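You operate a simulated robot arm through the tools that you are given. There is no shell and no other tool. Be economical: measure what you need, move in short steps, check, and stop when the job is done.

You are at the controls of a simulated robot arm. One attempt, no reset.

JOB
Put the blue mould on the clear sheet. Press the yellow cooler button two times. Take the tall sweet and leave it on the top of the marble slab. Take the square sweet and put it on the biscuit on the rubber mat. Put the orange cup in the right sink. Switch the rack fan switch on. Press the five button three times. Fetch the square red chocolate and set it on the top of the wall bench. The order is free.

It is judged by the outcome, as a careful person would: the job done as asked, and still so three seconds after it is handed in. It fails if anything else is knocked over, pushed out of place, dropped, spilled or broken. Flat cloth is picked up by pressing the open fingertips on it (5 to 10 N) and closing them slowly along it; thin cloth reads only 2 to 8 mm in the jaws.

ROBOT AND FRAMES
A 7-joint arm with a two-finger gripper on a trunk, on a base that drives. Base frame: it is fixed to the floor where the robot stands at the start and does not move with it; the origin is under the middle of the robot, x ahead of it, y to its left, z up. Readings come in m, degrees, newtons and seconds.
With the tool pointing down near the work surface it reaches from about 0.32 to 0.76 m from the robot's upright axis, wherever it stands. Its first joint turns from -166.0 to 166.0 degrees. Places, roughly: biscuit (4x4x2 cm) [-1, -1.2, 0.9]; blue mould (11x6x3 cm) [0.5, -0.1, 0.8]; clear sheet (19x15x1 cm) [-3.8, -2.3, 0.9]; five button [-1.7, -1.1, 0.9]; orange cup (6x6x6 cm) [0.3, -2.3, 0.8]; rack fan switch [-0.9, -0.6, 1.4]; right sink [-1, 1, 0.7]; square red chocolate (3x3x2 cm) [-3.4, -2.2, 0.9]; square sweet (3x3x2 cm) [0.6, -2.3, 0.8]; tall sweet (3x3x3 cm) [0.5, -2.3, 0.8]; top of the marble slab [0.7, 2.2, 0.9]; top of the wall bench [0.7, -0.7, 0.8]; yellow cooler button [0.7, -1.2, 0.9]. Payload 1.71 kg.
The TCP is the grasp point between the finger pads, 0.02 m short of the fingertips. In the tool frame z runs along the fingers and y along their closing line. Largest opening 0.096 m; the body of the gripper starts 0.113 m behind the TCP.
Orientation is that of the tool frame in the base frame, as a unit quaternion [x, y, z, w]. With the fingers straight down and closing along the base's y, the tool's x points along the base's -x, its y along +y and its z along -z.

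CONTROLS
- The arm moves only by the tool servo_tool. Its argument "steps" is one flat list of numbers, 7 for each row, row after row: the shift along the tool's x, y, z in units of 500 mm (1.0 is 500 mm), then the turn, a rotation vector about the tool's x, y, z in units of 90 degrees (1.0 is 90 degrees), then the gripper command, from -1 (shut) to 1 (fully open), values between in proportion. In form: [dx, dy, dz, rx, ry, rz, gripper, dx, dy, dz, rx, ry, rz, gripper, ...]. A call has 1 to 10 rows; each row is the pose to reach, as a shift and turn from the pose commanded when the call began, along the tool's axes at that moment. A call with a number of a shift or a turn outside -1 to 1 is refused whole. Rows are played at 5 a second. More than 0.05 m and 8.6 degrees between two rows, or a gripper value outside its range, and nothing of the call is played. A pose out of reach is approached as far as the arm can. The call stops where the force on the tool passes 40 N (or 10 N more than at its start, if that is more) or the arm is blocked; 0.2 s more then pass. Each finger travels about 0.153 m/s and halts on what it meets, pressing with about 33 N; the grip force reading is that of the motor and also rises with nothing between the fingers. The clock runs only during rows and for 0.2 s after the last one: add rows that repeat a pose to give the fingers time. The reply holds the time, the measured pose of the TCP, the force on the tool along the base axes, the opening and the grip force, in the units named above and with some noise, with the torque about the TCP (base axes, N m) and any sound that the robot's microphone picked up.
- Cameras (640 x 400 px; columns grow to the right, rows downward): "scene" is now at [-0.0852, 0.0718, 1.6493]; the picture's right is [-1.00, -0.02, -0.02], its down [-0.00, 0.65, -0.76] and it looks along [0.03, -0.76, -0.65] (base axes); focal length 214 px, centre (320, 200). "wrist" rides on the gripper at [0.066, 0.014, -0.145] in the tool frame; the picture's right is [-0.21, 0.98, 0.00], its down [-0.88, -0.18, -0.45] and it looks along [-0.44, -0.09, 0.90] (tool axes); focal length 275 px, centre (320, 200). There is no depth. A picture from a camera that has moved, and an enlarged one, comes with that camera's place and axes in the base frame and with its lens.
- snapshot(camera): a new picture of that camera. The clock stands still meanwhile.
- lift_body(by): slides the trunk up (or, below 0, down) by that many m; the arm and the scene camera ride with it, the base frame stays. It gives what a move gives, with no picture.
- drive_base(legs): drives the robot by 1 to 6 legs, each [ahead, turn to the left] in m and degrees, along the robot's own axes; the way and the turn of a leg run together, so that a leg with both is an arc; at most 1.5 m and 180 degrees a leg. The arm and the cameras ride along, it lands a little off, and it stops where it bumps. It gives what a move gives.
- aim_head(pan, tilt): turns the head with the scene camera to pan (to the left, within 155 degrees either way) and tilt (down, from -29 to 69), counted from straight ahead of the robot. It gives what a move gives.
- close_up(camera, box): a new picture of the part [left, top, right, bottom] of that camera's present view, enlarged. The clock stands still meanwhile.
- close_job(): hands the job in; it is judged then, once.

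Go step by step. Nothing tells you exact positions but the pictures and the camera data: compare them with the known pose of the tool, close in by small moves and look again before you grip or let go. The budget is 196 turns and 182 pictures, counting those below and the enlarged ones. Unless the task says otherwise, let go and move clear before handing in.

The tools are called after ">>>" as name(argument=value, ...) on one line, values as JSON. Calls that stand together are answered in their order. servo_tool: Moves the arm, as the interface text tells. Its arguments: {"type":"object","properties":{"steps":{"type":"array","items":{"type":"number"}}},"required":["steps"]} The other tools are called the same way: lift_body (by) slides the trunk up or down; drive_base (legs) drives the base; aim_head (pan, tilt) turns the head that bears the scene camera; snapshot (camera) takes a picture; close_up (camera, box) takes an enlarged picture of a part of a camera's view; close_job () hands the job in.

At the start:

```text
time_s: 0.0
tcp_pos: [-0.1884, -0.3058, 1.4834]
tool_rot: [-0.001, 1.0, -0.001, -0.002]
contact_force: [0.2, -0.6, -0.3]
wrist_torque: [0.02, 0.0, 0.0]
opening: 0.0959
finger_force: 0.1
trunk travel left (down, up): [-0.244, 0.142]
robot x, y, heading: [0.0022, -0.0022, 0.2]
head pan, tilt: [-88.8, 40.7]
```

scene: 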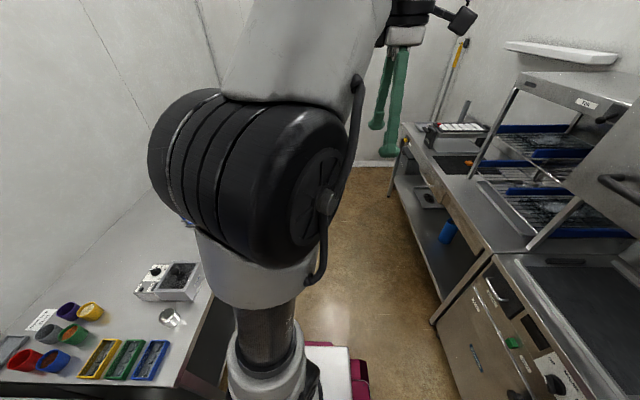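
wrist: 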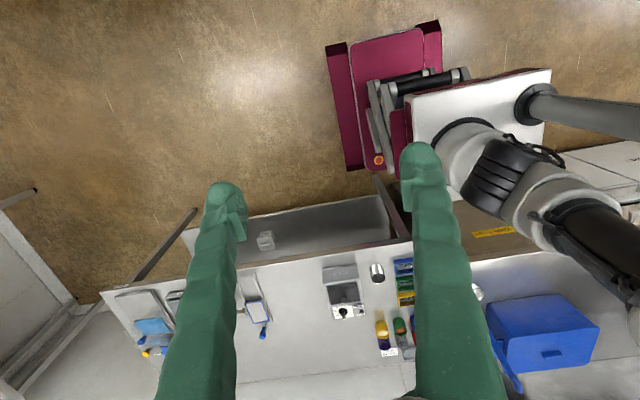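

I see the bench to the left of the image (ahead of the robot) and racks to the right (behind). I'll look around with the head first.

>>> aim_head(pan=0, tilt=45)

>>> snapshot(camera="scene")

>>> aim_head(pan=-50, tilt=35)

>>> snapshot(camera="scene")

>>> aim_head(pan=-130, tilt=30)

>>> snapshot(camera="scene")

>>> aim_head(pan=130, tilt=35)

>>> snapshot(camera="scene")

>>> aim_head(pan=65, tilt=30)

>>> snapshot(camera="scene")

```text
time_s: 1.6
tcp_pos: [-0.1668, -0.3044, 1.486]
tool_rot: [0.0, 1.0, -0.002, -0.009]
contact_force: [0.4, 0.8, 0.4]
wrist_torque: [-0.01, -0.01, -0.02]
opening: 0.096
finger_force: 0.0
trunk travel left (down, up): [-0.244, 0.142]
robot x, y, heading: [-0.0029, -0.0016, -0.1]
head pan, tilt: [0.0, 45.0]
```

```text
179 pictures are left
camera scene: at [-0.0062, 0.1561, 1.6444], right [0.0, -1.0, 0.0], down [-0.69, 0.0, -0.72], along [0.72, 0.0, -0.69], focal length 214 px, centre (320, 200)
```

scene: 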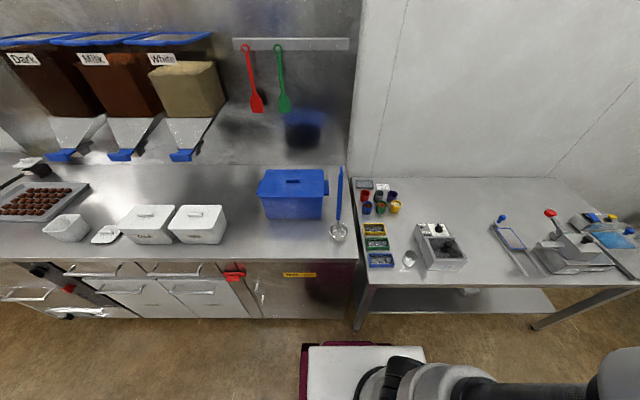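

```text
time_s: 2.8
tcp_pos: [-0.1672, -0.3057, 1.4867]
tool_rot: [0.0, 1.0, -0.002, -0.009]
contact_force: [-0.1, 1.5, 0.1]
wrist_torque: [0.04, -0.04, -0.02]
opening: 0.096
finger_force: 0.0
trunk travel left (down, up): [-0.244, 0.142]
robot x, y, heading: [-0.0007, 0.0023, -0.2]
head pan, tilt: [-50.0, 35.0]
```

```text
178 pictures are left
camera scene: at [-0.0303, 0.0889, 1.6588], right [-0.77, -0.64, -0.01], down [-0.36, 0.44, -0.82], along [0.54, -0.63, -0.56], focal length 214 px, centre (320, 200)
```

scene: 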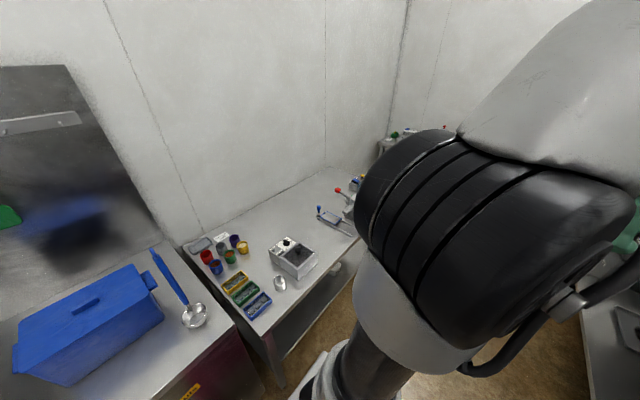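

```text
time_s: 4.3
tcp_pos: [-0.1667, -0.3045, 1.4867]
tool_rot: [0.0, 1.0, -0.002, -0.008]
contact_force: [1.0, -0.4, -0.5]
wrist_torque: [0.01, 0.04, -0.03]
opening: 0.096
finger_force: 0.1
trunk travel left (down, up): [-0.244, 0.142]
robot x, y, heading: [-0.002, -0.0024, -0.1]
head pan, tilt: [-130.0, 30.0]
```

```text
177 pictures are left
camera scene: at [-0.1452, 0.0869, 1.6647], right [-0.77, 0.64, -0.01], down [0.34, 0.38, -0.86], along [-0.55, -0.66, -0.51], focal length 214 px, centre (320, 200)
```

scene: 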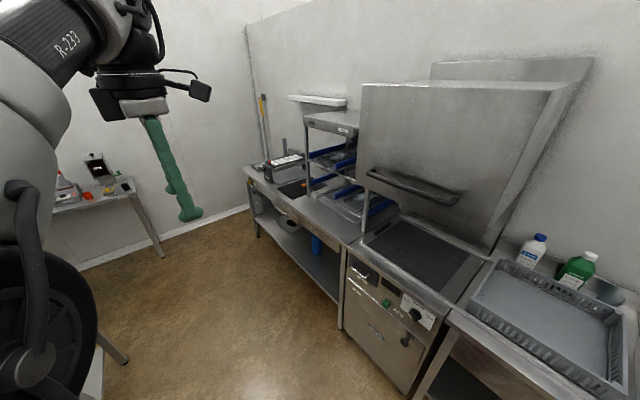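

```text
time_s: 8.0
tcp_pos: [-0.1667, -0.3051, 1.4858]
tool_rot: [0.0, 1.0, -0.001, -0.009]
contact_force: [-0.1, 0.0, 0.6]
wrist_torque: [0.02, 0.0, 0.0]
opening: 0.0961
finger_force: 0.0
trunk travel left (down, up): [-0.244, 0.142]
robot x, y, heading: [-0.002, -0.0013, 0.3]
head pan, tilt: [130.0, 35.0]
```

```text
176 pictures are left
camera scene: at [-0.1436, 0.2238, 1.6569], right [0.77, 0.64, 0.01], down [0.38, -0.44, -0.81], along [-0.52, 0.63, -0.58], focal length 214 px, centre (320, 200)
```

scene: 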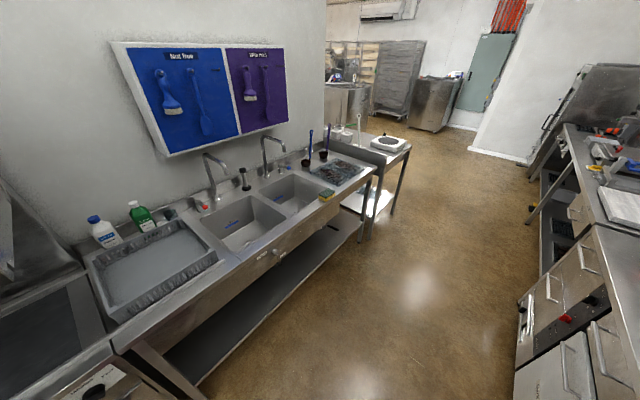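

```text
time_s: 9.3
tcp_pos: [-0.1665, -0.3051, 1.4863]
tool_rot: [0.0, 1.0, -0.001, -0.009]
contact_force: [-0.3, 0.8, 0.5]
wrist_torque: [-0.01, 0.01, -0.01]
opening: 0.0958
finger_force: 0.0
trunk travel left (down, up): [-0.244, 0.142]
robot x, y, heading: [-0.0012, 0.0004, 0.1]
head pan, tilt: [65.0, 30.0]
```

```text
175 pictures are left
camera scene: at [-0.049, 0.2383, 1.6663], right [0.91, -0.42, 0.01], down [-0.2, -0.45, -0.87], along [0.37, 0.79, -0.49], focal length 214 px, centre (320, 200)
```

scene: 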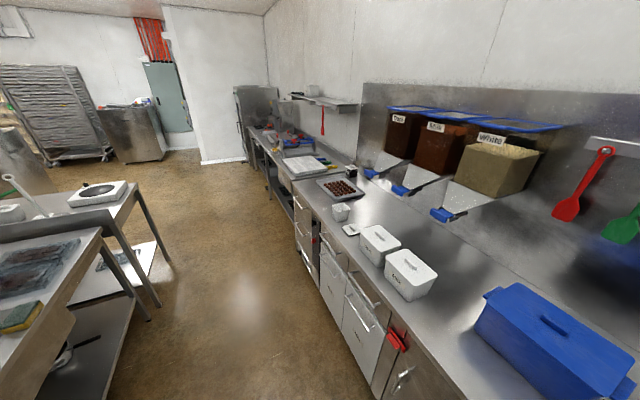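

The wall bench is ahead, with sinks, rack and warmers behind. I'll take close looks at the bench.

>>> aim_head(pan=-20, tilt=45)

>>> close_up(camera="scene", box=[220, 120, 380, 220])

>>> snapshot(camera="scene")

```text
time_s: 10.9
tcp_pos: [-0.1665, -0.3048, 1.4859]
tool_rot: [-0.001, 1.0, -0.001, -0.009]
contact_force: [0.1, 0.1, -0.4]
wrist_torque: [-0.01, -0.02, 0.0]
opening: 0.096
finger_force: 0.1
trunk travel left (down, up): [-0.244, 0.142]
robot x, y, heading: [-0.0003, -0.0008, 0.2]
head pan, tilt: [-20.0, 45.0]
```

```text
4.00 times, centred on (300, 170) of scene
camera zoom: at [-0.0103, 0.1285, 1.6443], right [-0.34, -0.94, -0.01], down [-0.65, 0.24, -0.72], along [0.68, -0.24, -0.7], focal length 858 px, centre (400, 320)
```

zoom: 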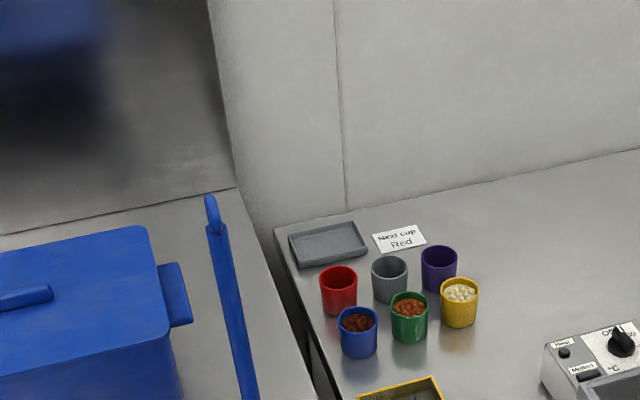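

```text
173 pictures are left
camera scene: at [-0.0103, 0.1285, 1.6443], right [-0.34, -0.94, -0.01], down [-0.65, 0.24, -0.72], along [0.68, -0.24, -0.7], focal length 214 px, centre (320, 200)
```

scene: 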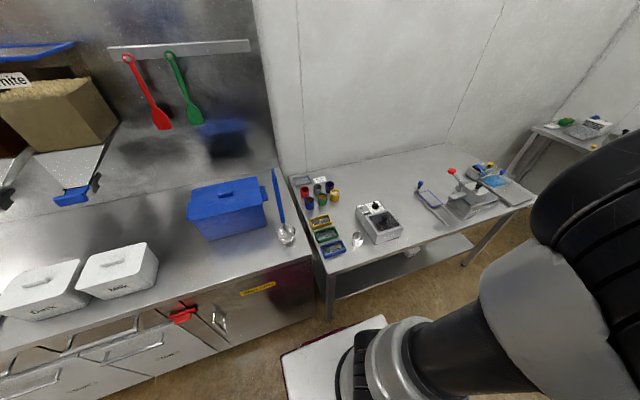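

Moulds are at the left end of the wall bench; the cooler with its yellow button is further along. I'll turn right and drive down the aisle to about y=-0.85.

>>> drive_base(legs=[[0, -90], [0.85, 0]])

>>> aim_head(pan=60, tilt=45)

>>> snapshot(camera="scene")

>>> snapshot(camera="wrist")

>>> aim_head(pan=0, tilt=25)

>>> snapshot(camera="scene")

```text
time_s: 20.4
tcp_pos: [-0.329, -0.6596, 1.4825]
tool_rot: [0.717, 0.697, 0.002, -0.004]
contact_force: [-0.4, 0.5, -0.6]
wrist_torque: [0.05, -0.03, -0.05]
opening: 0.096
finger_force: 0.0
trunk travel left (down, up): [-0.244, 0.142]
robot x, y, heading: [-0.0287, -0.8482, -91.5]
head pan, tilt: [-20.0, 45.0]
```

```text
time_s: 21.9
tcp_pos: [-0.3271, -0.6456, 1.4812]
tool_rot: [0.719, 0.695, -0.001, -0.001]
contact_force: [0.5, -0.6, -0.7]
wrist_torque: [0.11, 0.02, -0.01]
opening: 0.0958
finger_force: 0.0
trunk travel left (down, up): [-0.244, 0.142]
robot x, y, heading: [-0.0281, -0.8487, -91.3]
head pan, tilt: [60.0, 45.0]
```

```text
172 pictures are left
camera scene: at [0.1992, -0.8278, 1.6442], right [-0.52, -0.85, 0.0], down [-0.6, 0.37, -0.71], along [0.6, -0.37, -0.71], focal length 214 px, centre (320, 200)
```

scene: 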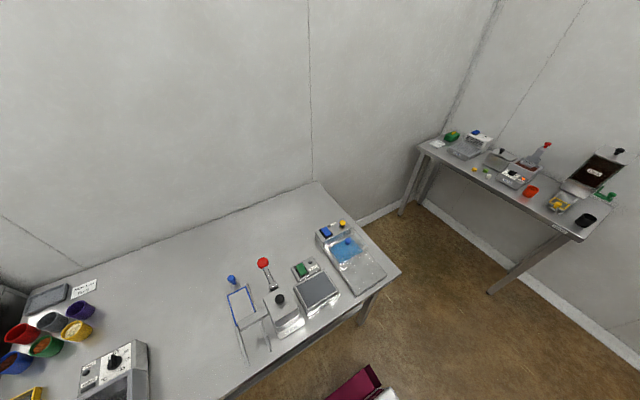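

```text
171 pictures are left
camera wrist: at [-0.3112, -0.5807, 1.6272], right [0.97, -0.24, 0.0], down [-0.21, -0.87, 0.45], along [-0.11, -0.43, -0.9], focal length 275 px, centre (320, 200)
```

wrist: 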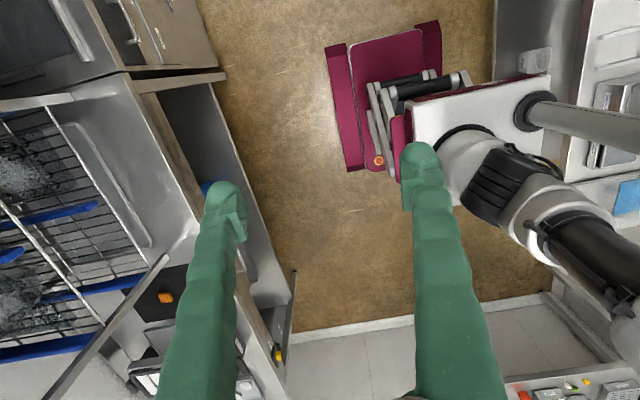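

```text
time_s: 23.2
tcp_pos: [-0.3276, -0.6594, 1.4825]
tool_rot: [0.718, 0.696, 0.002, -0.004]
contact_force: [-0.4, 0.3, -0.5]
wrist_torque: [0.01, 0.0, 0.02]
opening: 0.096
finger_force: 0.0
trunk travel left (down, up): [-0.244, 0.142]
robot x, y, heading: [-0.0246, -0.8449, -91.2]
head pan, tilt: [0.0, 25.0]
```

```text
170 pictures are left
camera scene: at [0.1275, -0.8873, 1.6747], right [-1.0, 0.02, 0.0], down [0.01, 0.43, -0.9], along [-0.02, -0.9, -0.43], focal length 214 px, centre (320, 200)
```

scene: 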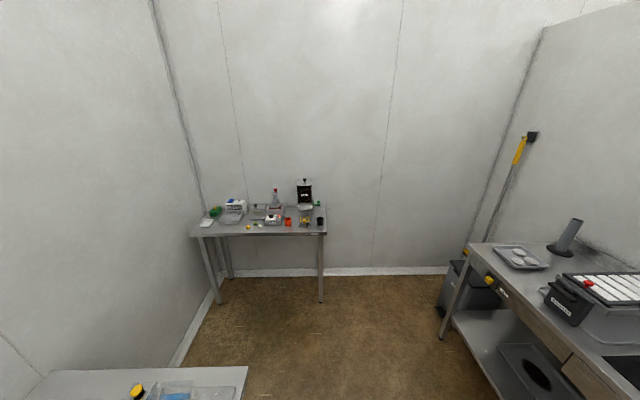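

The cooler (blue and yellow buttons) sits at the near end of the wall bench, around (0.68,-1.24). I'll swing the shut gripper around to the front, and drive a bit further along.

>>> servo_tool(steps=[-0.0774, -0.039, 0, 0, 0, -0.0778, -1, -0.1592, -0.0682, 0, 0, 0, -0.1556, -1, -0.2436, -0.0872, 0, 0, 0, -0.2333, -1, -0.33, -0.0958, 0, 0, 0, -0.3111, -1, -0.4166, -0.094, 0, 0, 0, -0.3889, -1, -0.5024, -0.0814, 0, 0, 0, -0.4667, -1, -0.586, -0.0586, 0, 0, 0, -0.5444, -1, -0.6662, -0.0256, 0, 0, 0, -0.6222, -1, -0.7418, 0.0168, 0, 0, 0, -0.7, -1, -0.8116, 0.0682, 0, 0, 0, -0.7778, -1])

>>> servo_tool(steps=[-0.0774, -0.039, 0, 0, 0, -0.0778, -1, -0.1592, -0.0682, 0, 0, 0, -0.1556, -1, -0.2436, -0.0872, 0, 0, 0, -0.2333, -1, -0.33, -0.0958, 0, 0, 0, -0.3111, -1, -0.4166, -0.094, 0, 0, 0, -0.3889, -1, -0.5024, -0.0814, 0, 0, 0, -0.4667, -1, -0.586, -0.0586, 0, 0, 0, -0.5444, -1, -0.6662, -0.0256, 0, 0, 0, -0.6222, -1, -0.7418, 0.0168, 0, 0, 0, -0.7, -1, -0.8116, 0.0682, 0, 0, 0, -0.7778, -1])

>>> drive_base(legs=[[0.26, 0]])

>>> aim_head(pan=80, tilt=45)

>>> snapshot(camera="scene")

>>> snapshot(camera="wrist")

```text
time_s: 25.4
tcp_pos: [-0.3051, -1.0757, 1.4792]
tool_rot: [0.188, 0.982, 0.007, -0.001]
contact_force: [-0.2, -1.1, -0.1]
wrist_torque: [0.07, 0.01, -0.01]
opening: 0.0002
finger_force: 30.2
trunk travel left (down, up): [-0.244, 0.142]
robot x, y, heading: [-0.0281, -0.8445, -91.2]
head pan, tilt: [0.0, 25.0]
```

```text
time_s: 27.6
tcp_pos: [0.0852, -1.1842, 1.4785]
tool_rot: [-0.409, 0.913, 0.004, 0.001]
contact_force: [0.5, 0.1, 0.0]
wrist_torque: [0.01, 0.02, -0.02]
opening: 0.0001
finger_force: 29.6
trunk travel left (down, up): [-0.244, 0.142]
robot x, y, heading: [-0.0231, -0.8458, -91.5]
head pan, tilt: [0.0, 25.0]
```

```text
time_s: 29.6
tcp_pos: [0.078, -1.4235, 1.4833]
tool_rot: [-0.407, 0.913, -0.002, -0.002]
contact_force: [-0.1, -0.6, 0.6]
wrist_torque: [0.07, 0.01, 0.02]
opening: 0.0
finger_force: 29.5
trunk travel left (down, up): [-0.244, 0.142]
robot x, y, heading: [-0.0317, -1.1072, -91.4]
head pan, tilt: [0.0, 25.0]
```

```text
time_s: 31.1
tcp_pos: [0.0787, -1.4196, 1.4848]
tool_rot: [-0.408, 0.913, -0.003, -0.002]
contact_force: [0.4, -0.1, 0.2]
wrist_torque: [0.02, 0.04, 0.02]
opening: 0.0
finger_force: 29.3
trunk travel left (down, up): [-0.244, 0.142]
robot x, y, heading: [-0.0314, -1.107, -91.7]
head pan, tilt: [80.0, 45.0]
```

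```text
169 pictures are left
camera scene: at [0.2029, -1.0629, 1.6442], right [-0.2, -0.98, 0.0], down [-0.69, 0.14, -0.71], along [0.69, -0.14, -0.71], focal length 214 px, centre (320, 200)
```

scene: 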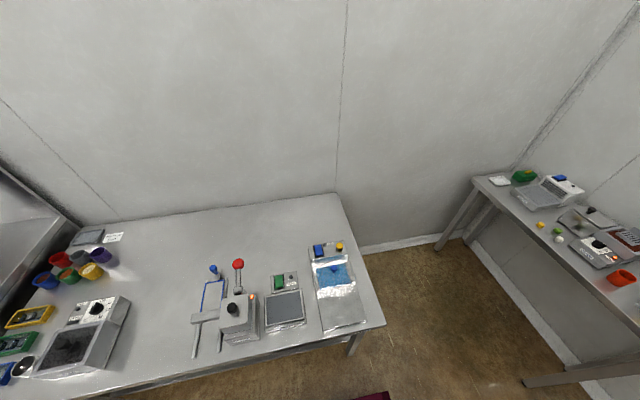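

```text
168 pictures are left
camera wrist: at [0.0235, -1.4578, 1.6309], right [-0.59, 0.81, 0.0], down [0.72, 0.53, 0.44], along [0.36, 0.26, -0.9], focal length 275 px, centre (320, 200)
```

wrist: 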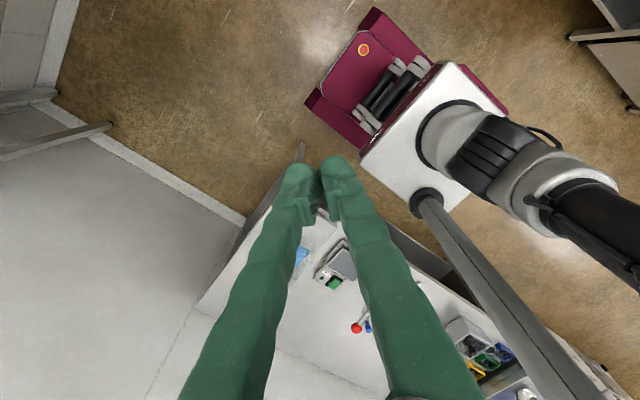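

>>> close_up(camera="scene", box=[280, 220, 360, 270])

```text
8.00 times, centred on (320, 245) of scene
camera zoom: at [0.2029, -1.0629, 1.6442], right [-0.2, -0.98, 0.0], down [-0.69, 0.14, -0.71], along [0.69, -0.14, -0.71], focal length 1716 px, centre (320, -160)
```

zoom: 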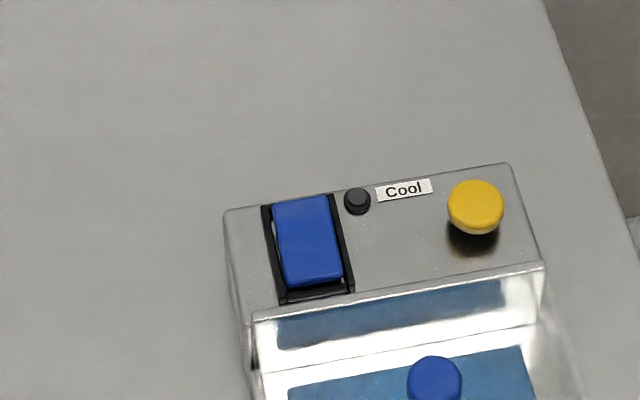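

The yellow mushroom button is near (0.682,-1.244), top about z 0.87. Moving the shut gripper over it in stages.

>>> servo_tool(steps=[-0.0671, -0.0419, 0.044, 0, 0, -0.04, -1, -0.1342, -0.0838, 0.088, 0, 0, -0.08, -1, -0.2013, -0.1257, 0.132, 0, 0, -0.12, -1, -0.2684, -0.1676, 0.176, 0, 0, -0.16, -1, -0.3355, -0.2095, 0.22, 0, 0, -0.2, -1, -0.4026, -0.2514, 0.264, 0, 0, -0.24, -1, -0.4697, -0.2933, 0.308, 0, 0, -0.28, -1, -0.5368, -0.3352, 0.352, 0, 0, -0.32, -1, -0.6039, -0.3771, 0.396, 0, 0, -0.36, -1, -0.671, -0.419, 0.44, 0, 0, -0.4, -1])

```text
time_s: 33.3
tcp_pos: [0.4571, -1.3211, 1.262]
tool_rot: [-0.67, 0.742, 0.001, 0.0]
contact_force: [0.9, 0.2, 1.4]
wrist_torque: [-0.08, 0.06, 0.02]
opening: 0.0
finger_force: 29.6
trunk travel left (down, up): [-0.244, 0.142]
robot x, y, heading: [-0.0383, -1.1046, -91.8]
head pan, tilt: [80.0, 45.0]
```

>>> servo_tool(steps=[-0.0249, -0.054, 0.075, 0, 0, 0, -1, -0.0498, -0.108, 0.15, 0, 0, 0, -1, -0.0746, -0.162, 0.225, 0, 0, 0, -1, -0.0995, -0.216, 0.3, 0, 0, 0, -1, -0.1244, -0.27, 0.375, 0, 0, 0, -1, -0.1493, -0.324, 0.45, 0, 0, 0, -1, -0.1741, -0.378, 0.525, 0, 0, 0, -1, -0.199, -0.432, 0.6, 0, 0, 0, -1])

>>> snapshot(camera="wrist")

>>> snapshot(camera="scene")

```text
time_s: 35.1
tcp_pos: [0.6839, -1.2445, 0.96]
tool_rot: [-0.67, 0.742, 0.001, -0.001]
contact_force: [0.7, 0.1, -0.1]
wrist_torque: [-0.02, 0.03, 0.0]
opening: 0.0
finger_force: 29.3
trunk travel left (down, up): [-0.244, 0.142]
robot x, y, heading: [-0.0342, -1.105, -91.6]
head pan, tilt: [80.0, 45.0]
```

```text
166 pictures are left
camera wrist: at [0.6638, -1.3079, 1.1072], right [-0.95, 0.31, 0.0], down [0.27, 0.85, 0.44], along [0.13, 0.42, -0.9], focal length 275 px, centre (320, 200)
```

wrist: 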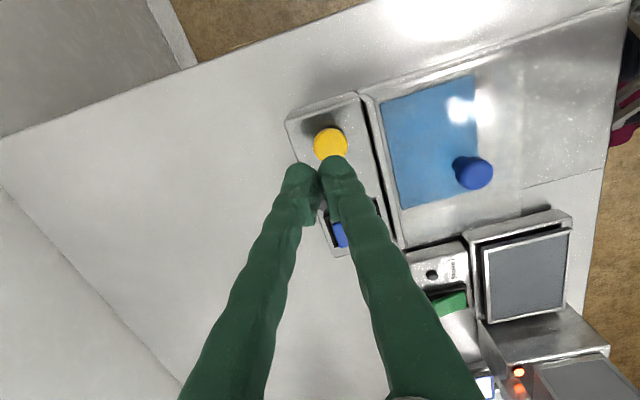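

```text
165 pictures are left
camera scene: at [0.204, -1.0894, 1.6443], right [-0.2, -0.98, -0.02], down [-0.69, 0.15, -0.7], along [0.69, -0.13, -0.71], focal length 214 px, centre (320, 200)
```

scene: 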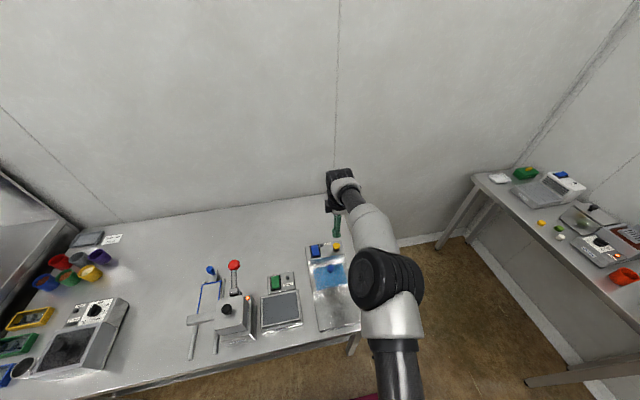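

The yellow button centre is at about (0.674,-1.246) by the wrist view. I'll shift 1 cm and descend gently until contact.

>>> servo_tool(steps=[0.006, 0.0195, 0.06, 0, 0, 0, -1, 0.006, 0.0195, 0.11, 0, 0, 0, -1, 0.006, 0.0195, 0.13, 0, 0, 0, -1, 0.006, 0.0195, 0.14, 0, 0, 0, -1, 0.006, 0.0195, 0.15, 0, 0, 0, -1, 0.006, 0.0195, 0.16, 0, 0, 0, -1])

>>> snapshot(camera="wrist")

```text
time_s: 36.5
tcp_pos: [0.6712, -1.2489, 0.8832]
tool_rot: [-0.67, 0.742, 0.001, 0.001]
contact_force: [1.3, -1.8, 13.1]
wrist_torque: [-0.04, -0.02, 0.04]
opening: 0.006
finger_force: 29.5
trunk travel left (down, up): [-0.244, 0.142]
robot x, y, heading: [-0.0383, -1.106, -91.7]
head pan, tilt: [80.0, 45.0]
heard: click
```

```text
164 pictures are left
camera wrist: at [0.6509, -1.3113, 1.0287], right [-0.95, 0.31, 0.0], down [0.27, 0.85, 0.45], along [0.14, 0.42, -0.9], focal length 275 px, centre (320, 200)
```

wrist: 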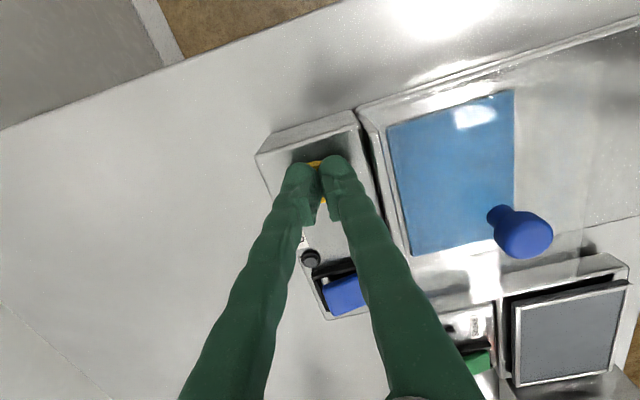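

One click heard. Lift 3 cm and press again the same way.

>>> servo_tool(steps=[0, 0, -0.04, 0, 0, 0, -1, 0, 0, -0.07, 0, 0, 0, -1, 0, 0, -0.07, 0, 0, 0, -1])

>>> servo_tool(steps=[0, 0, 0.035, 0, 0, 0, -1, 0, 0, 0.05, 0, 0, 0, -1, 0, 0, 0.06, 0, 0, 0, -1, 0, 0, 0.07, 0, 0, 0, -1])

>>> servo_tool(steps=[0, 0, -0.06, 0, 0, 0, -1, 0, 0, -0.16, 0, 0, 0, -1, 0, 0, -0.16, 0, 0, 0, -1])

>>> close_up(camera="scene", box=[280, 220, 360, 270])

```text
time_s: 37.3
tcp_pos: [0.6711, -1.247, 0.9155]
tool_rot: [-0.67, 0.742, 0.002, 0.0]
contact_force: [-0.5, -0.3, 0.1]
wrist_torque: [-0.01, -0.02, 0.02]
opening: 0.0
finger_force: 29.6
trunk travel left (down, up): [-0.244, 0.142]
robot x, y, heading: [-0.0348, -1.1018, -91.4]
head pan, tilt: [80.0, 45.0]
```

```text
time_s: 38.3
tcp_pos: [0.6714, -1.2472, 0.8836]
tool_rot: [-0.67, 0.742, 0.0, 0.001]
contact_force: [-2.3, -2.9, 11.5]
wrist_torque: [-0.05, 0.04, -0.02]
opening: 0.0062
finger_force: 29.4
trunk travel left (down, up): [-0.244, 0.142]
robot x, y, heading: [-0.0336, -1.1038, -91.4]
head pan, tilt: [80.0, 45.0]
heard: click
```

```text
time_s: 39.1
tcp_pos: [0.672, -1.2472, 0.9613]
tool_rot: [-0.671, 0.742, 0.001, 0.0]
contact_force: [-0.5, -0.3, -0.7]
wrist_torque: [-0.01, -0.01, 0.0]
opening: 0.0
finger_force: 30.1
trunk travel left (down, up): [-0.244, 0.142]
robot x, y, heading: [-0.0341, -1.1085, -91.7]
head pan, tilt: [80.0, 45.0]
```

```text
8.00 times, centred on (320, 245) of scene
camera zoom: at [0.2022, -1.0904, 1.6447], right [-0.2, -0.98, -0.02], down [-0.69, 0.15, -0.7], along [0.69, -0.13, -0.71], focal length 1716 px, centre (320, -160)
```

zoom: 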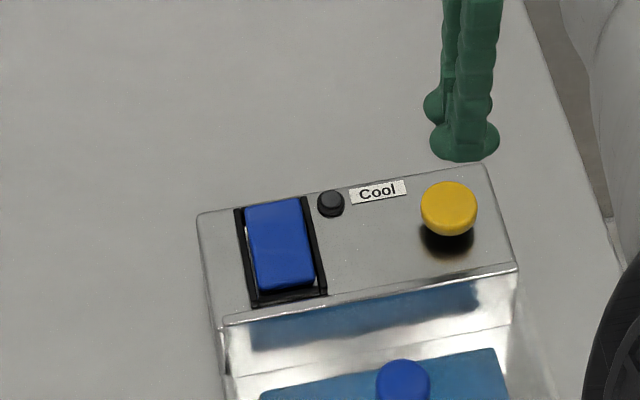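

Two clicks heard, so the cooler button is done. Next I lift the arm and bring it in front, then drive to the sweets table at the end.

>>> servo_tool(steps=[0, 0, -0.1, 0, 0, 0, -1, 0, 0, -0.2, 0, 0, 0, -1, 0, 0, -0.3, 0, 0, 0, -1, 0, 0, -0.4, 0, 0, 0, -1, 0.02, 0.09, -0.4, 0, 0, 0.06, -1, 0.06, 0.18, -0.4, 0, 0, 0.12, -1, 0.1, 0.27, -0.4, 0, 0, 0.18, -1, 0.14, 0.36, -0.4, 0, 0, 0.24, -1, 0.18, 0.45, -0.4, 0, 0, 0.3, -1, 0.22, 0.54, -0.4, 0, 0, 0.36, -1])

```text
time_s: 41.3
tcp_pos: [0.3902, -1.3288, 1.1633]
tool_rot: [-0.436, 0.9, 0.0, 0.0]
contact_force: [-0.5, 0.1, 0.9]
wrist_torque: [-0.01, -0.06, 0.02]
opening: 0.0002
finger_force: 29.3
out of reach, approached as far as the arm can: row 4
trunk travel left (down, up): [-0.244, 0.142]
robot x, y, heading: [-0.0355, -1.1067, -91.6]
head pan, tilt: [80.0, 45.0]
```

>>> servo_tool(steps=[0.075, 0.04, 0, 0, 0, 0.02, -1, 0.15, 0.08, 0, 0, 0, 0.04, -1, 0.225, 0.12, 0, 0, 0, 0.06, -1, 0.3, 0.16, 0, 0, 0, 0.08, -1, 0.375, 0.2, 0, 0, 0, 0.1, -1, 0.45, 0.24, 0, 0, 0, 0.12, -1, 0.525, 0.28, 0, 0, 0, 0.14, -1, 0.6, 0.32, 0, 0, 0, 0.16, -1, 0.675, 0.36, 0, 0, 0, 0.18, -1, 0.75, 0.4, 0, 0, 0, 0.2, 1])

>>> drive_base(legs=[[0.5, 0], [0, 60], [0.33, 0]])

>>> aim_head(pan=-40, tilt=50)

>>> snapshot(camera="scene")

>>> snapshot(camera="wrist")

```text
time_s: 43.5
tcp_pos: [0.002, -1.4999, 1.1632]
tool_rot: [-0.29, 0.957, 0.001, -0.001]
contact_force: [-0.6, -0.6, 0.0]
wrist_torque: [0.0, 0.01, -0.02]
opening: 0.096
finger_force: 0.1
trunk travel left (down, up): [-0.244, 0.142]
robot x, y, heading: [-0.0341, -1.1029, -91.5]
head pan, tilt: [80.0, 45.0]
```

```text
time_s: 51.6
tcp_pos: [0.5923, -1.9484, 1.1632]
tool_rot: [0.729, -0.685, 0.0, 0.002]
contact_force: [-0.2, 0.5, 1.1]
wrist_torque: [0.0, -0.03, -0.02]
opening: 0.0961
finger_force: 0.1
trunk travel left (down, up): [-0.244, 0.142]
robot x, y, heading: [0.2347, -1.7782, -31.7]
head pan, tilt: [80.0, 45.0]
```

```text
time_s: 53.6
tcp_pos: [0.5789, -1.9387, 1.1696]
tool_rot: [0.728, -0.685, 0.008, 0.0]
contact_force: [0.5, -0.3, 0.2]
wrist_torque: [0.03, 0.02, 0.01]
opening: 0.0959
finger_force: 0.1
trunk travel left (down, up): [-0.244, 0.142]
robot x, y, heading: [0.2341, -1.7789, -32.0]
head pan, tilt: [-40.0, 50.0]
```

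```text
162 pictures are left
camera scene: at [0.313, -1.701, 1.6371], right [-0.95, -0.31, 0.01], down [-0.25, 0.73, -0.63], along [0.19, -0.6, -0.77], focal length 214 px, centre (320, 200)
```

scene: 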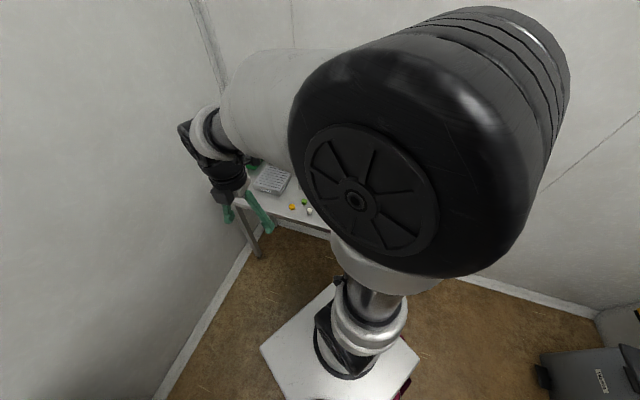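

```text
161 pictures are left
camera wrist: at [0.5663, -2.0032, 1.3148], right [-0.99, 0.15, -0.01], down [0.13, 0.89, 0.44], along [0.08, 0.43, -0.9], focal length 275 px, centre (320, 200)
```

wrist: 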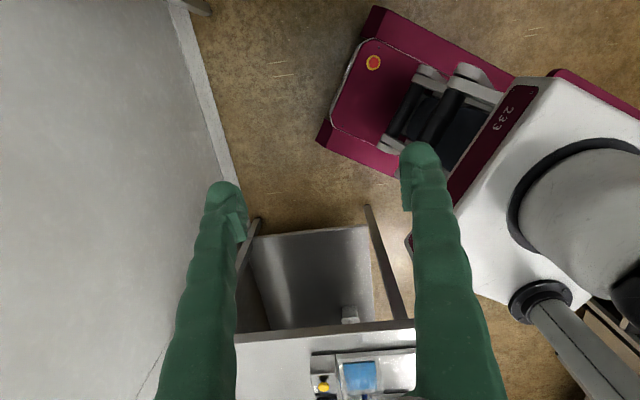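

The elbow hides much of the table; let me zoom in on what's visible.

>>> close_up(camera="scene", box=[220, 150, 348, 230])

```text
5.00 times, centred on (284, 190) of scene
camera zoom: at [0.313, -1.701, 1.6371], right [-0.95, -0.31, 0.01], down [-0.25, 0.73, -0.63], along [0.19, -0.6, -0.77], focal length 1072 px, centre (500, 250)
```

zoom: 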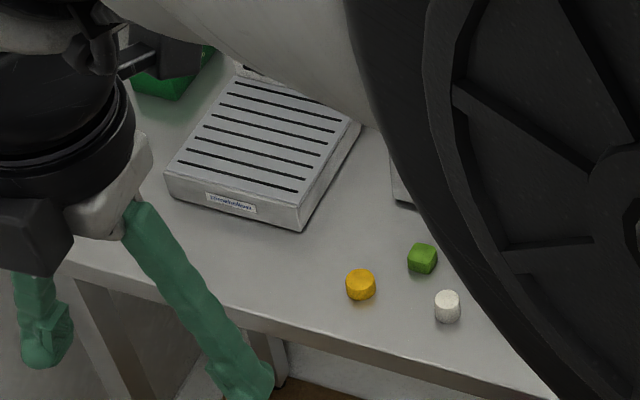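

Green square, yellow round and white tall sweets are visible; green at about (0.59,-2.32). I'll move the open gripper above it for a wrist look.

>>> servo_tool(steps=[0.084, 0.0024, 0.038, 0, 0, 0, 1, 0.169, 0.0049, 0.076, 0, 0, 0, 1, 0.253, 0.0073, 0.113, 0, 0, 0, 1, 0.338, 0.0098, 0.151, 0, 0, 0, 1, 0.422, 0.012, 0.189, 0, 0, 0, 1, 0.507, 0.015, 0.227, 0, 0, 0, 1, 0.591, 0.017, 0.264, 0, 0, 0, 1, 0.676, 0.02, 0.302, 0, 0, 0, 1, 0.76, 0.022, 0.34, 0, 0, 0, 1])

>>> snapshot(camera="wrist")

>>> snapshot(camera="scene")

```text
time_s: 55.6
tcp_pos: [0.5943, -2.3226, 1.0012]
tool_rot: [0.727, -0.686, 0.008, -0.001]
contact_force: [-0.9, 0.0, 1.1]
wrist_torque: [0.01, 0.0, 0.0]
opening: 0.0959
finger_force: 0.1
trunk travel left (down, up): [-0.244, 0.142]
robot x, y, heading: [0.2339, -1.7811, -32.0]
head pan, tilt: [-40.0, 50.0]
```

```text
159 pictures are left
camera wrist: at [0.5828, -2.3866, 1.1475], right [-0.99, 0.15, -0.01], down [0.13, 0.89, 0.44], along [0.07, 0.43, -0.9], focal length 275 px, centre (320, 200)
```

wrist: 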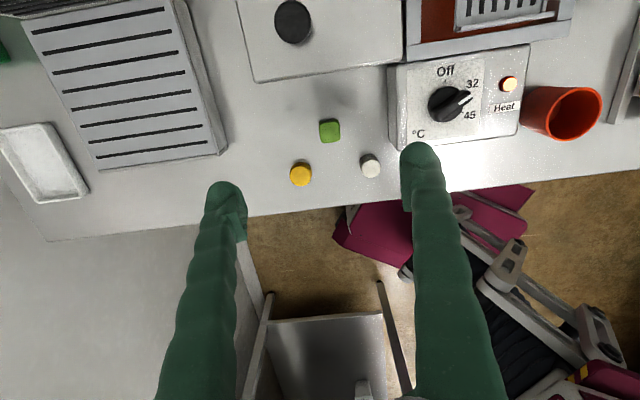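

```text
158 pictures are left
camera scene: at [0.3136, -1.7028, 1.6372], right [-0.95, -0.31, 0.01], down [-0.25, 0.73, -0.63], along [0.19, -0.6, -0.78], focal length 214 px, centre (320, 200)
```

scene: 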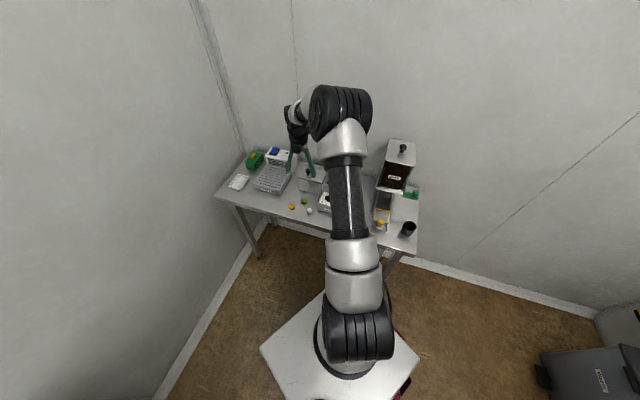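

>>> close_up(camera="wrist", box=[280, 100, 408, 180])

```text
5.00 times, centred on (344, 140) of wrist
camera zoom: at [0.5828, -2.3866, 1.1475], right [-0.99, 0.15, -0.01], down [0.13, 0.89, 0.44], along [0.07, 0.43, -0.9], focal length 1376 px, centre (200, 500)
```

zoom: 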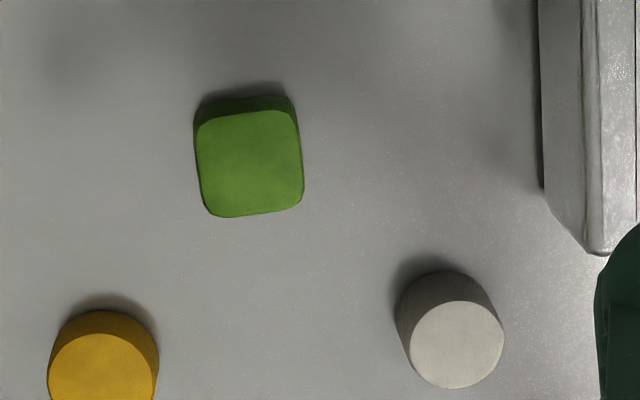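

Sweet's sides are nearly aligned with the jaws. Narrow the opening to ~6 cm, line up, and lower to z 0.87 for a check.

>>> servo_tool(steps=[-0.017, 0.017, 0.06, 0, 0, 0, 0.3, -0.017, 0.017, 0.13, 0, 0, 0, 0.3, -0.017, 0.017, 0.2, 0, 0, 0, 0.3, -0.017, 0.017, 0.26, 0, 0, 0, 0.3])

>>> snapshot(camera="wrist")

```text
time_s: 56.6
tcp_pos: [0.5854, -2.3132, 0.8733]
tool_rot: [0.728, -0.685, 0.007, 0.0]
contact_force: [-0.5, -0.3, -0.4]
wrist_torque: [0.03, -0.02, -0.02]
opening: 0.0625
finger_force: 0.1
trunk travel left (down, up): [-0.244, 0.142]
robot x, y, heading: [0.235, -1.78, -32.2]
head pan, tilt: [-40.0, 50.0]
```

```text
156 pictures are left
camera wrist: at [0.5737, -2.3775, 1.0184], right [-0.99, 0.15, -0.01], down [0.13, 0.89, 0.44], along [0.07, 0.43, -0.9], focal length 275 px, centre (320, 200)
```

wrist: 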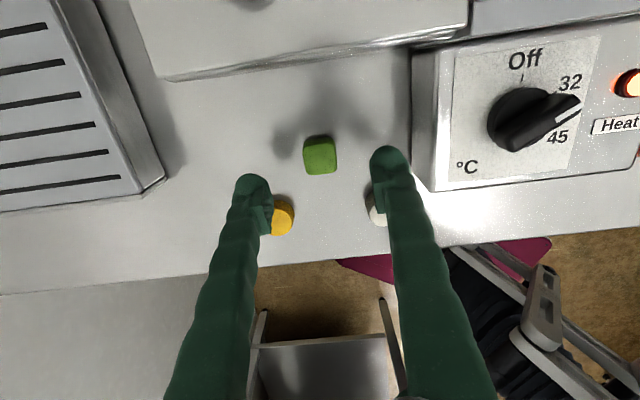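

>>> servo_tool(steps=[0, 0, 0.05, 0, 0, 0, 0.3, 0, 0, 0.09, 0, 0, 0, 0.3, 0, 0, 0.11, 0, 0, 0, 0.3, 0, 0, 0.12, 0, 0, 0, 0.3, 0, 0, 0.12, 0, 0, 0, 0.3])

>>> snapshot(camera="wrist")

```text
time_s: 57.8
tcp_pos: [0.5746, -2.3085, 0.826]
tool_rot: [0.727, -0.686, 0.017, -0.001]
contact_force: [-0.6, -0.5, 0.3]
wrist_torque: [0.01, -0.03, 0.01]
opening: 0.0623
finger_force: 0.0
trunk travel left (down, up): [-0.244, 0.142]
robot x, y, heading: [0.2354, -1.7809, -31.7]
head pan, tilt: [-40.0, 50.0]
stopped in row 5: the force on the tool passed its limit at 41 N (the readings are from after the stop); the commanded pose is now the measured one
```

```text
155 pictures are left
camera wrist: at [0.5602, -2.3719, 0.9722], right [-0.99, 0.15, -0.03], down [0.12, 0.89, 0.43], along [0.09, 0.42, -0.9], focal length 275 px, centre (320, 200)
```

wrist: 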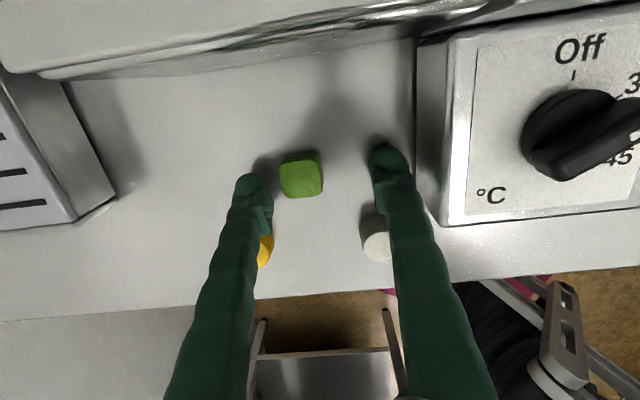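

The fingertips touched the table (about z 0.805) and sprang slightly aside. I'll lift a little, recentre and level, then look again.

>>> servo_tool(steps=[0, 0, -0.01, 0, 0, 0, 0.3, 0.014, -0.02, -0.01, -0.0148, -0.0158, 0, 0.3, 0.014, -0.02, -0.01, -0.0148, -0.0158, 0, 0.3])

>>> snapshot(camera="wrist")

```text
time_s: 58.6
tcp_pos: [0.5869, -2.3154, 0.8309]
tool_rot: [0.729, -0.685, 0.001, -0.002]
contact_force: [-1.0, 0.0, 0.6]
wrist_torque: [0.01, -0.02, 0.0]
opening: 0.0624
finger_force: 0.1
trunk travel left (down, up): [-0.244, 0.142]
robot x, y, heading: [0.235, -1.7781, -31.9]
head pan, tilt: [-40.0, 50.0]
```

```text
154 pictures are left
camera wrist: at [0.576, -2.3816, 0.976], right [-0.99, 0.15, 0.0], down [0.13, 0.89, 0.45], along [0.07, 0.44, -0.89], focal length 275 px, centre (320, 200)
```

wrist: 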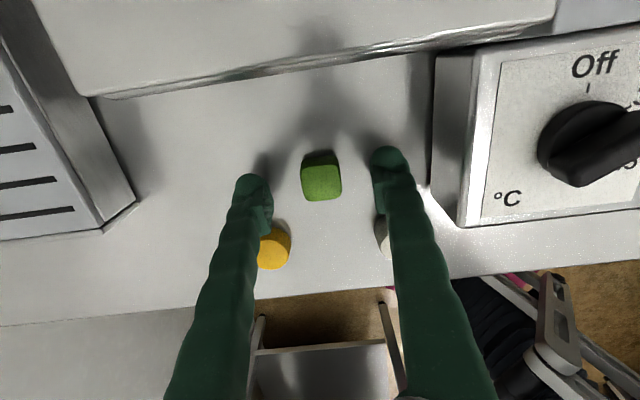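

>>> servo_tool(steps=[0, 0, 0.006, 0, 0, 0, 0.3, 0, 0, 0.006, 0, 0, 0, -0.2, 0, 0, 0.006, 0, 0, 0, -0.6, 0, 0, 0.006, 0, 0, 0, -1, 0, 0, 0.006, 0, 0, 0, -1])

>>> snapshot(camera="wrist")

```text
time_s: 59.8
tcp_pos: [0.5866, -2.3147, 0.8278]
tool_rot: [0.729, -0.685, 0.0, -0.001]
contact_force: [-0.3, -0.8, 0.2]
wrist_torque: [0.01, 0.02, 0.01]
opening: 0.023
finger_force: 33.0
trunk travel left (down, up): [-0.244, 0.142]
robot x, y, heading: [0.2331, -1.7758, -31.8]
head pan, tilt: [-40.0, 50.0]
```

```text
153 pictures are left
camera wrist: at [0.576, -2.3817, 0.9726], right [-0.99, 0.15, 0.0], down [0.13, 0.89, 0.45], along [0.07, 0.44, -0.89], focal length 275 px, centre (320, 200)
```

wrist: 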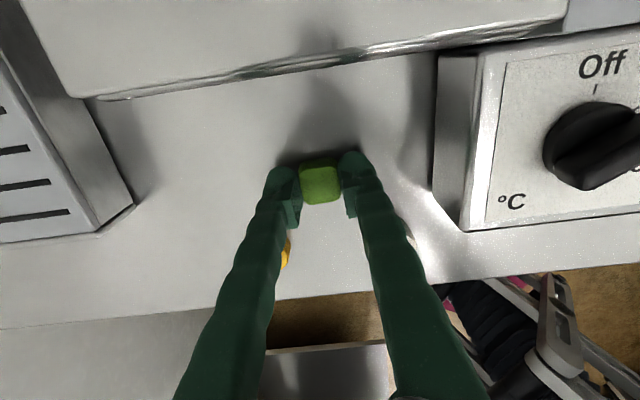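

Gripped (2.3 cm). Lift and retreat to the carry pose.

>>> servo_tool(steps=[0, 0, -0.05, 0, 0, 0, -1, 0, 0, -0.14, 0, 0, 0, -1, 0, 0, -0.23, 0, 0, 0, -1, 0, 0, -0.32, 0, 0, 0, -1, -0.09, 0, -0.36, 0, 0, 0, -1, -0.18, 0, -0.4, 0, 0, 0, -1, -0.27, 0, -0.44, 0, 0, 0, -1, -0.36, 0, -0.48, 0, 0, 0, -1, -0.45, 0, -0.52, 0, 0, 0, -1, -0.54, 0, -0.56, 0, 0, 0, -1])

>>> servo_tool(steps=[-0.09, 0.03, -0.03, 0, 0, 0, -1, -0.18, 0.06, -0.06, 0, 0, 0, -1, -0.26, 0.09, -0.1, 0, 0, 0, -1])

>>> snapshot(camera="wrist")

>>> aim_head(pan=-130, tilt=30)

>>> snapshot(camera="scene")

```text
time_s: 62.0
tcp_pos: [0.5698, -2.0431, 1.1055]
tool_rot: [0.728, -0.686, 0.001, -0.001]
contact_force: [1.1, 0.9, -0.1]
wrist_torque: [-0.07, -0.03, 0.0]
opening: 0.0228
finger_force: 33.3
trunk travel left (down, up): [-0.244, 0.142]
robot x, y, heading: [0.2351, -1.7784, -31.5]
head pan, tilt: [-40.0, 50.0]
```

```text
time_s: 62.8
tcp_pos: [0.5139, -1.9153, 1.1564]
tool_rot: [0.728, -0.685, 0.003, -0.002]
contact_force: [-0.2, -0.8, 0.0]
wrist_torque: [-0.04, -0.01, -0.04]
opening: 0.0226
finger_force: 33.2
trunk travel left (down, up): [-0.244, 0.142]
robot x, y, heading: [0.2354, -1.7733, -31.8]
head pan, tilt: [-40.0, 50.0]
```

```text
152 pictures are left
camera wrist: at [0.5023, -1.9804, 1.3031], right [-0.99, 0.15, -0.01], down [0.13, 0.89, 0.45], along [0.07, 0.44, -0.9], focal length 275 px, centre (320, 200)
```

wrist: 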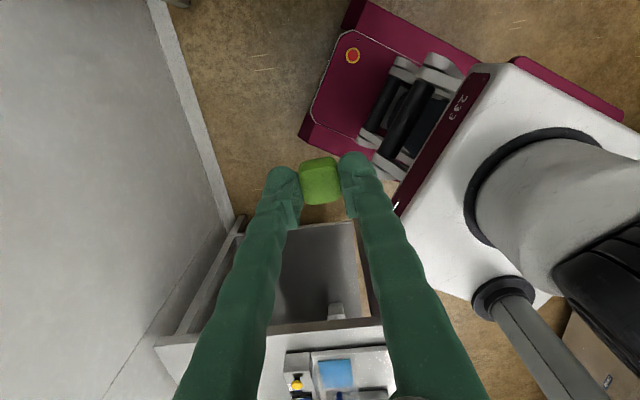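

```text
time_s: 64.5
tcp_pos: [0.5171, -1.9166, 1.1556]
tool_rot: [0.728, -0.685, 0.0, -0.001]
contact_force: [0.1, 1.0, -0.2]
wrist_torque: [-0.02, 0.03, -0.02]
opening: 0.0229
finger_force: 33.2
trunk travel left (down, up): [-0.244, 0.142]
robot x, y, heading: [0.2365, -1.7772, -32.0]
head pan, tilt: [-130.0, 30.0]
```

```text
151 pictures are left
camera scene: at [0.2034, -1.6565, 1.6686], right [-0.31, 0.95, 0.01], down [0.46, 0.16, -0.87], along [-0.83, -0.27, -0.49], focal length 214 px, centre (320, 200)
```

scene: 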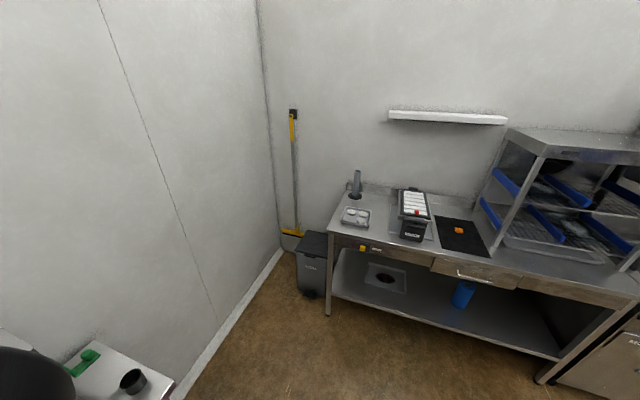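

The orange biscuit sits on the black mat at about (-1.04,-1.18). I'll reverse out, then drive alongside that bench at x≈-0.36.

>>> drive_base(legs=[[-0.33, 0], [0, -148], [0.25, 0], [0, -80], [0.37, 0]])

>>> aim_head(pan=80, tilt=35)

>>> snapshot(camera="scene")

>>> snapshot(camera="wrist")

```text
time_s: 81.8
tcp_pos: [-0.4289, -0.9335, 1.1563]
tool_rot: [0.926, 0.378, -0.002, -0.001]
contact_force: [-0.5, -0.1, -0.5]
wrist_torque: [0.04, -0.02, 0.0]
opening: 0.0229
finger_force: 33.1
trunk travel left (down, up): [-0.244, 0.142]
robot x, y, heading: [-0.3492, -1.2322, 99.0]
head pan, tilt: [-130.0, 30.0]
```

```text
time_s: 84.8
tcp_pos: [-0.4266, -0.9461, 1.1557]
tool_rot: [0.926, 0.377, -0.004, -0.001]
contact_force: [0.4, 0.7, 0.7]
wrist_torque: [-0.03, 0.03, 0.02]
opening: 0.0228
finger_force: 33.6
trunk travel left (down, up): [-0.244, 0.142]
robot x, y, heading: [-0.3501, -1.2347, 99.0]
head pan, tilt: [80.0, 35.0]
```

```text
150 pictures are left
camera scene: at [-0.5837, -1.2809, 1.6594], right [0.12, 0.99, -0.02], down [0.57, -0.08, -0.82], along [-0.81, 0.09, -0.58], focal length 214 px, centre (320, 200)
```

scene: 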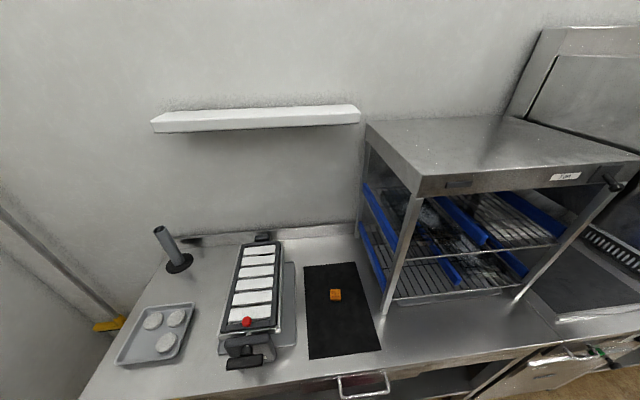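

```text
149 pictures are left
camera wrist: at [-0.3697, -0.9104, 1.3006], right [0.54, -0.84, 0.0], down [-0.75, -0.48, 0.45], along [-0.38, -0.24, -0.89], focal length 275 px, centre (320, 200)
```

wrist: 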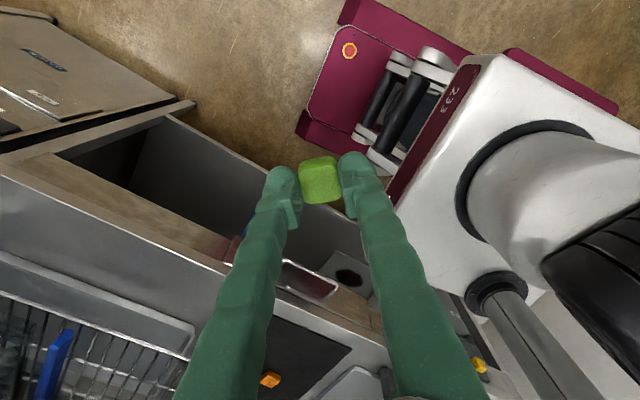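

>>> close_up(camera="scene", box=[295, 250, 391, 310])

>>> close_up(camera="scene", box=[420, 130, 640, 268])

```text
6.67 times, centred on (343, 280) of scene
camera zoom: at [-0.5837, -1.2809, 1.6594], right [0.12, 0.99, -0.02], down [0.57, -0.08, -0.82], along [-0.81, 0.09, -0.58], focal length 1430 px, centre (167, -333)
```

zoom: 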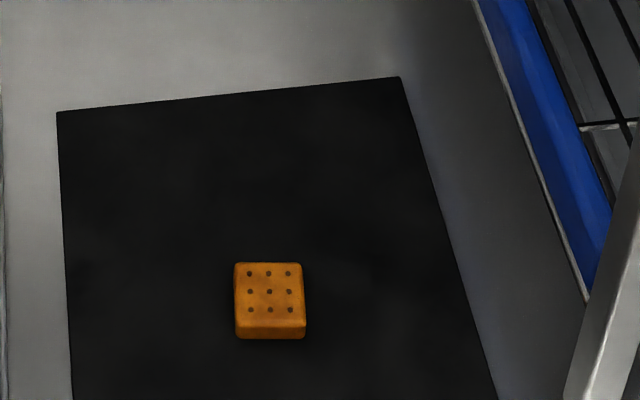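

```text
2.90 times, centred on (530, 199) of scene
camera zoom: at [-0.5837, -1.2809, 1.6594], right [0.12, 0.99, -0.02], down [0.57, -0.08, -0.82], along [-0.81, 0.09, -0.58], focal length 622 px, centre (-289, 203)
```

zoom: 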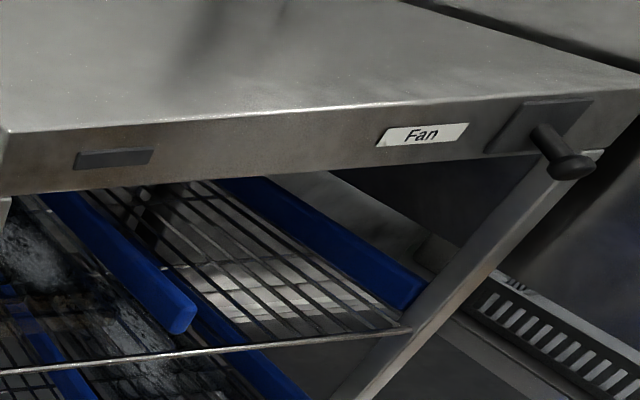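

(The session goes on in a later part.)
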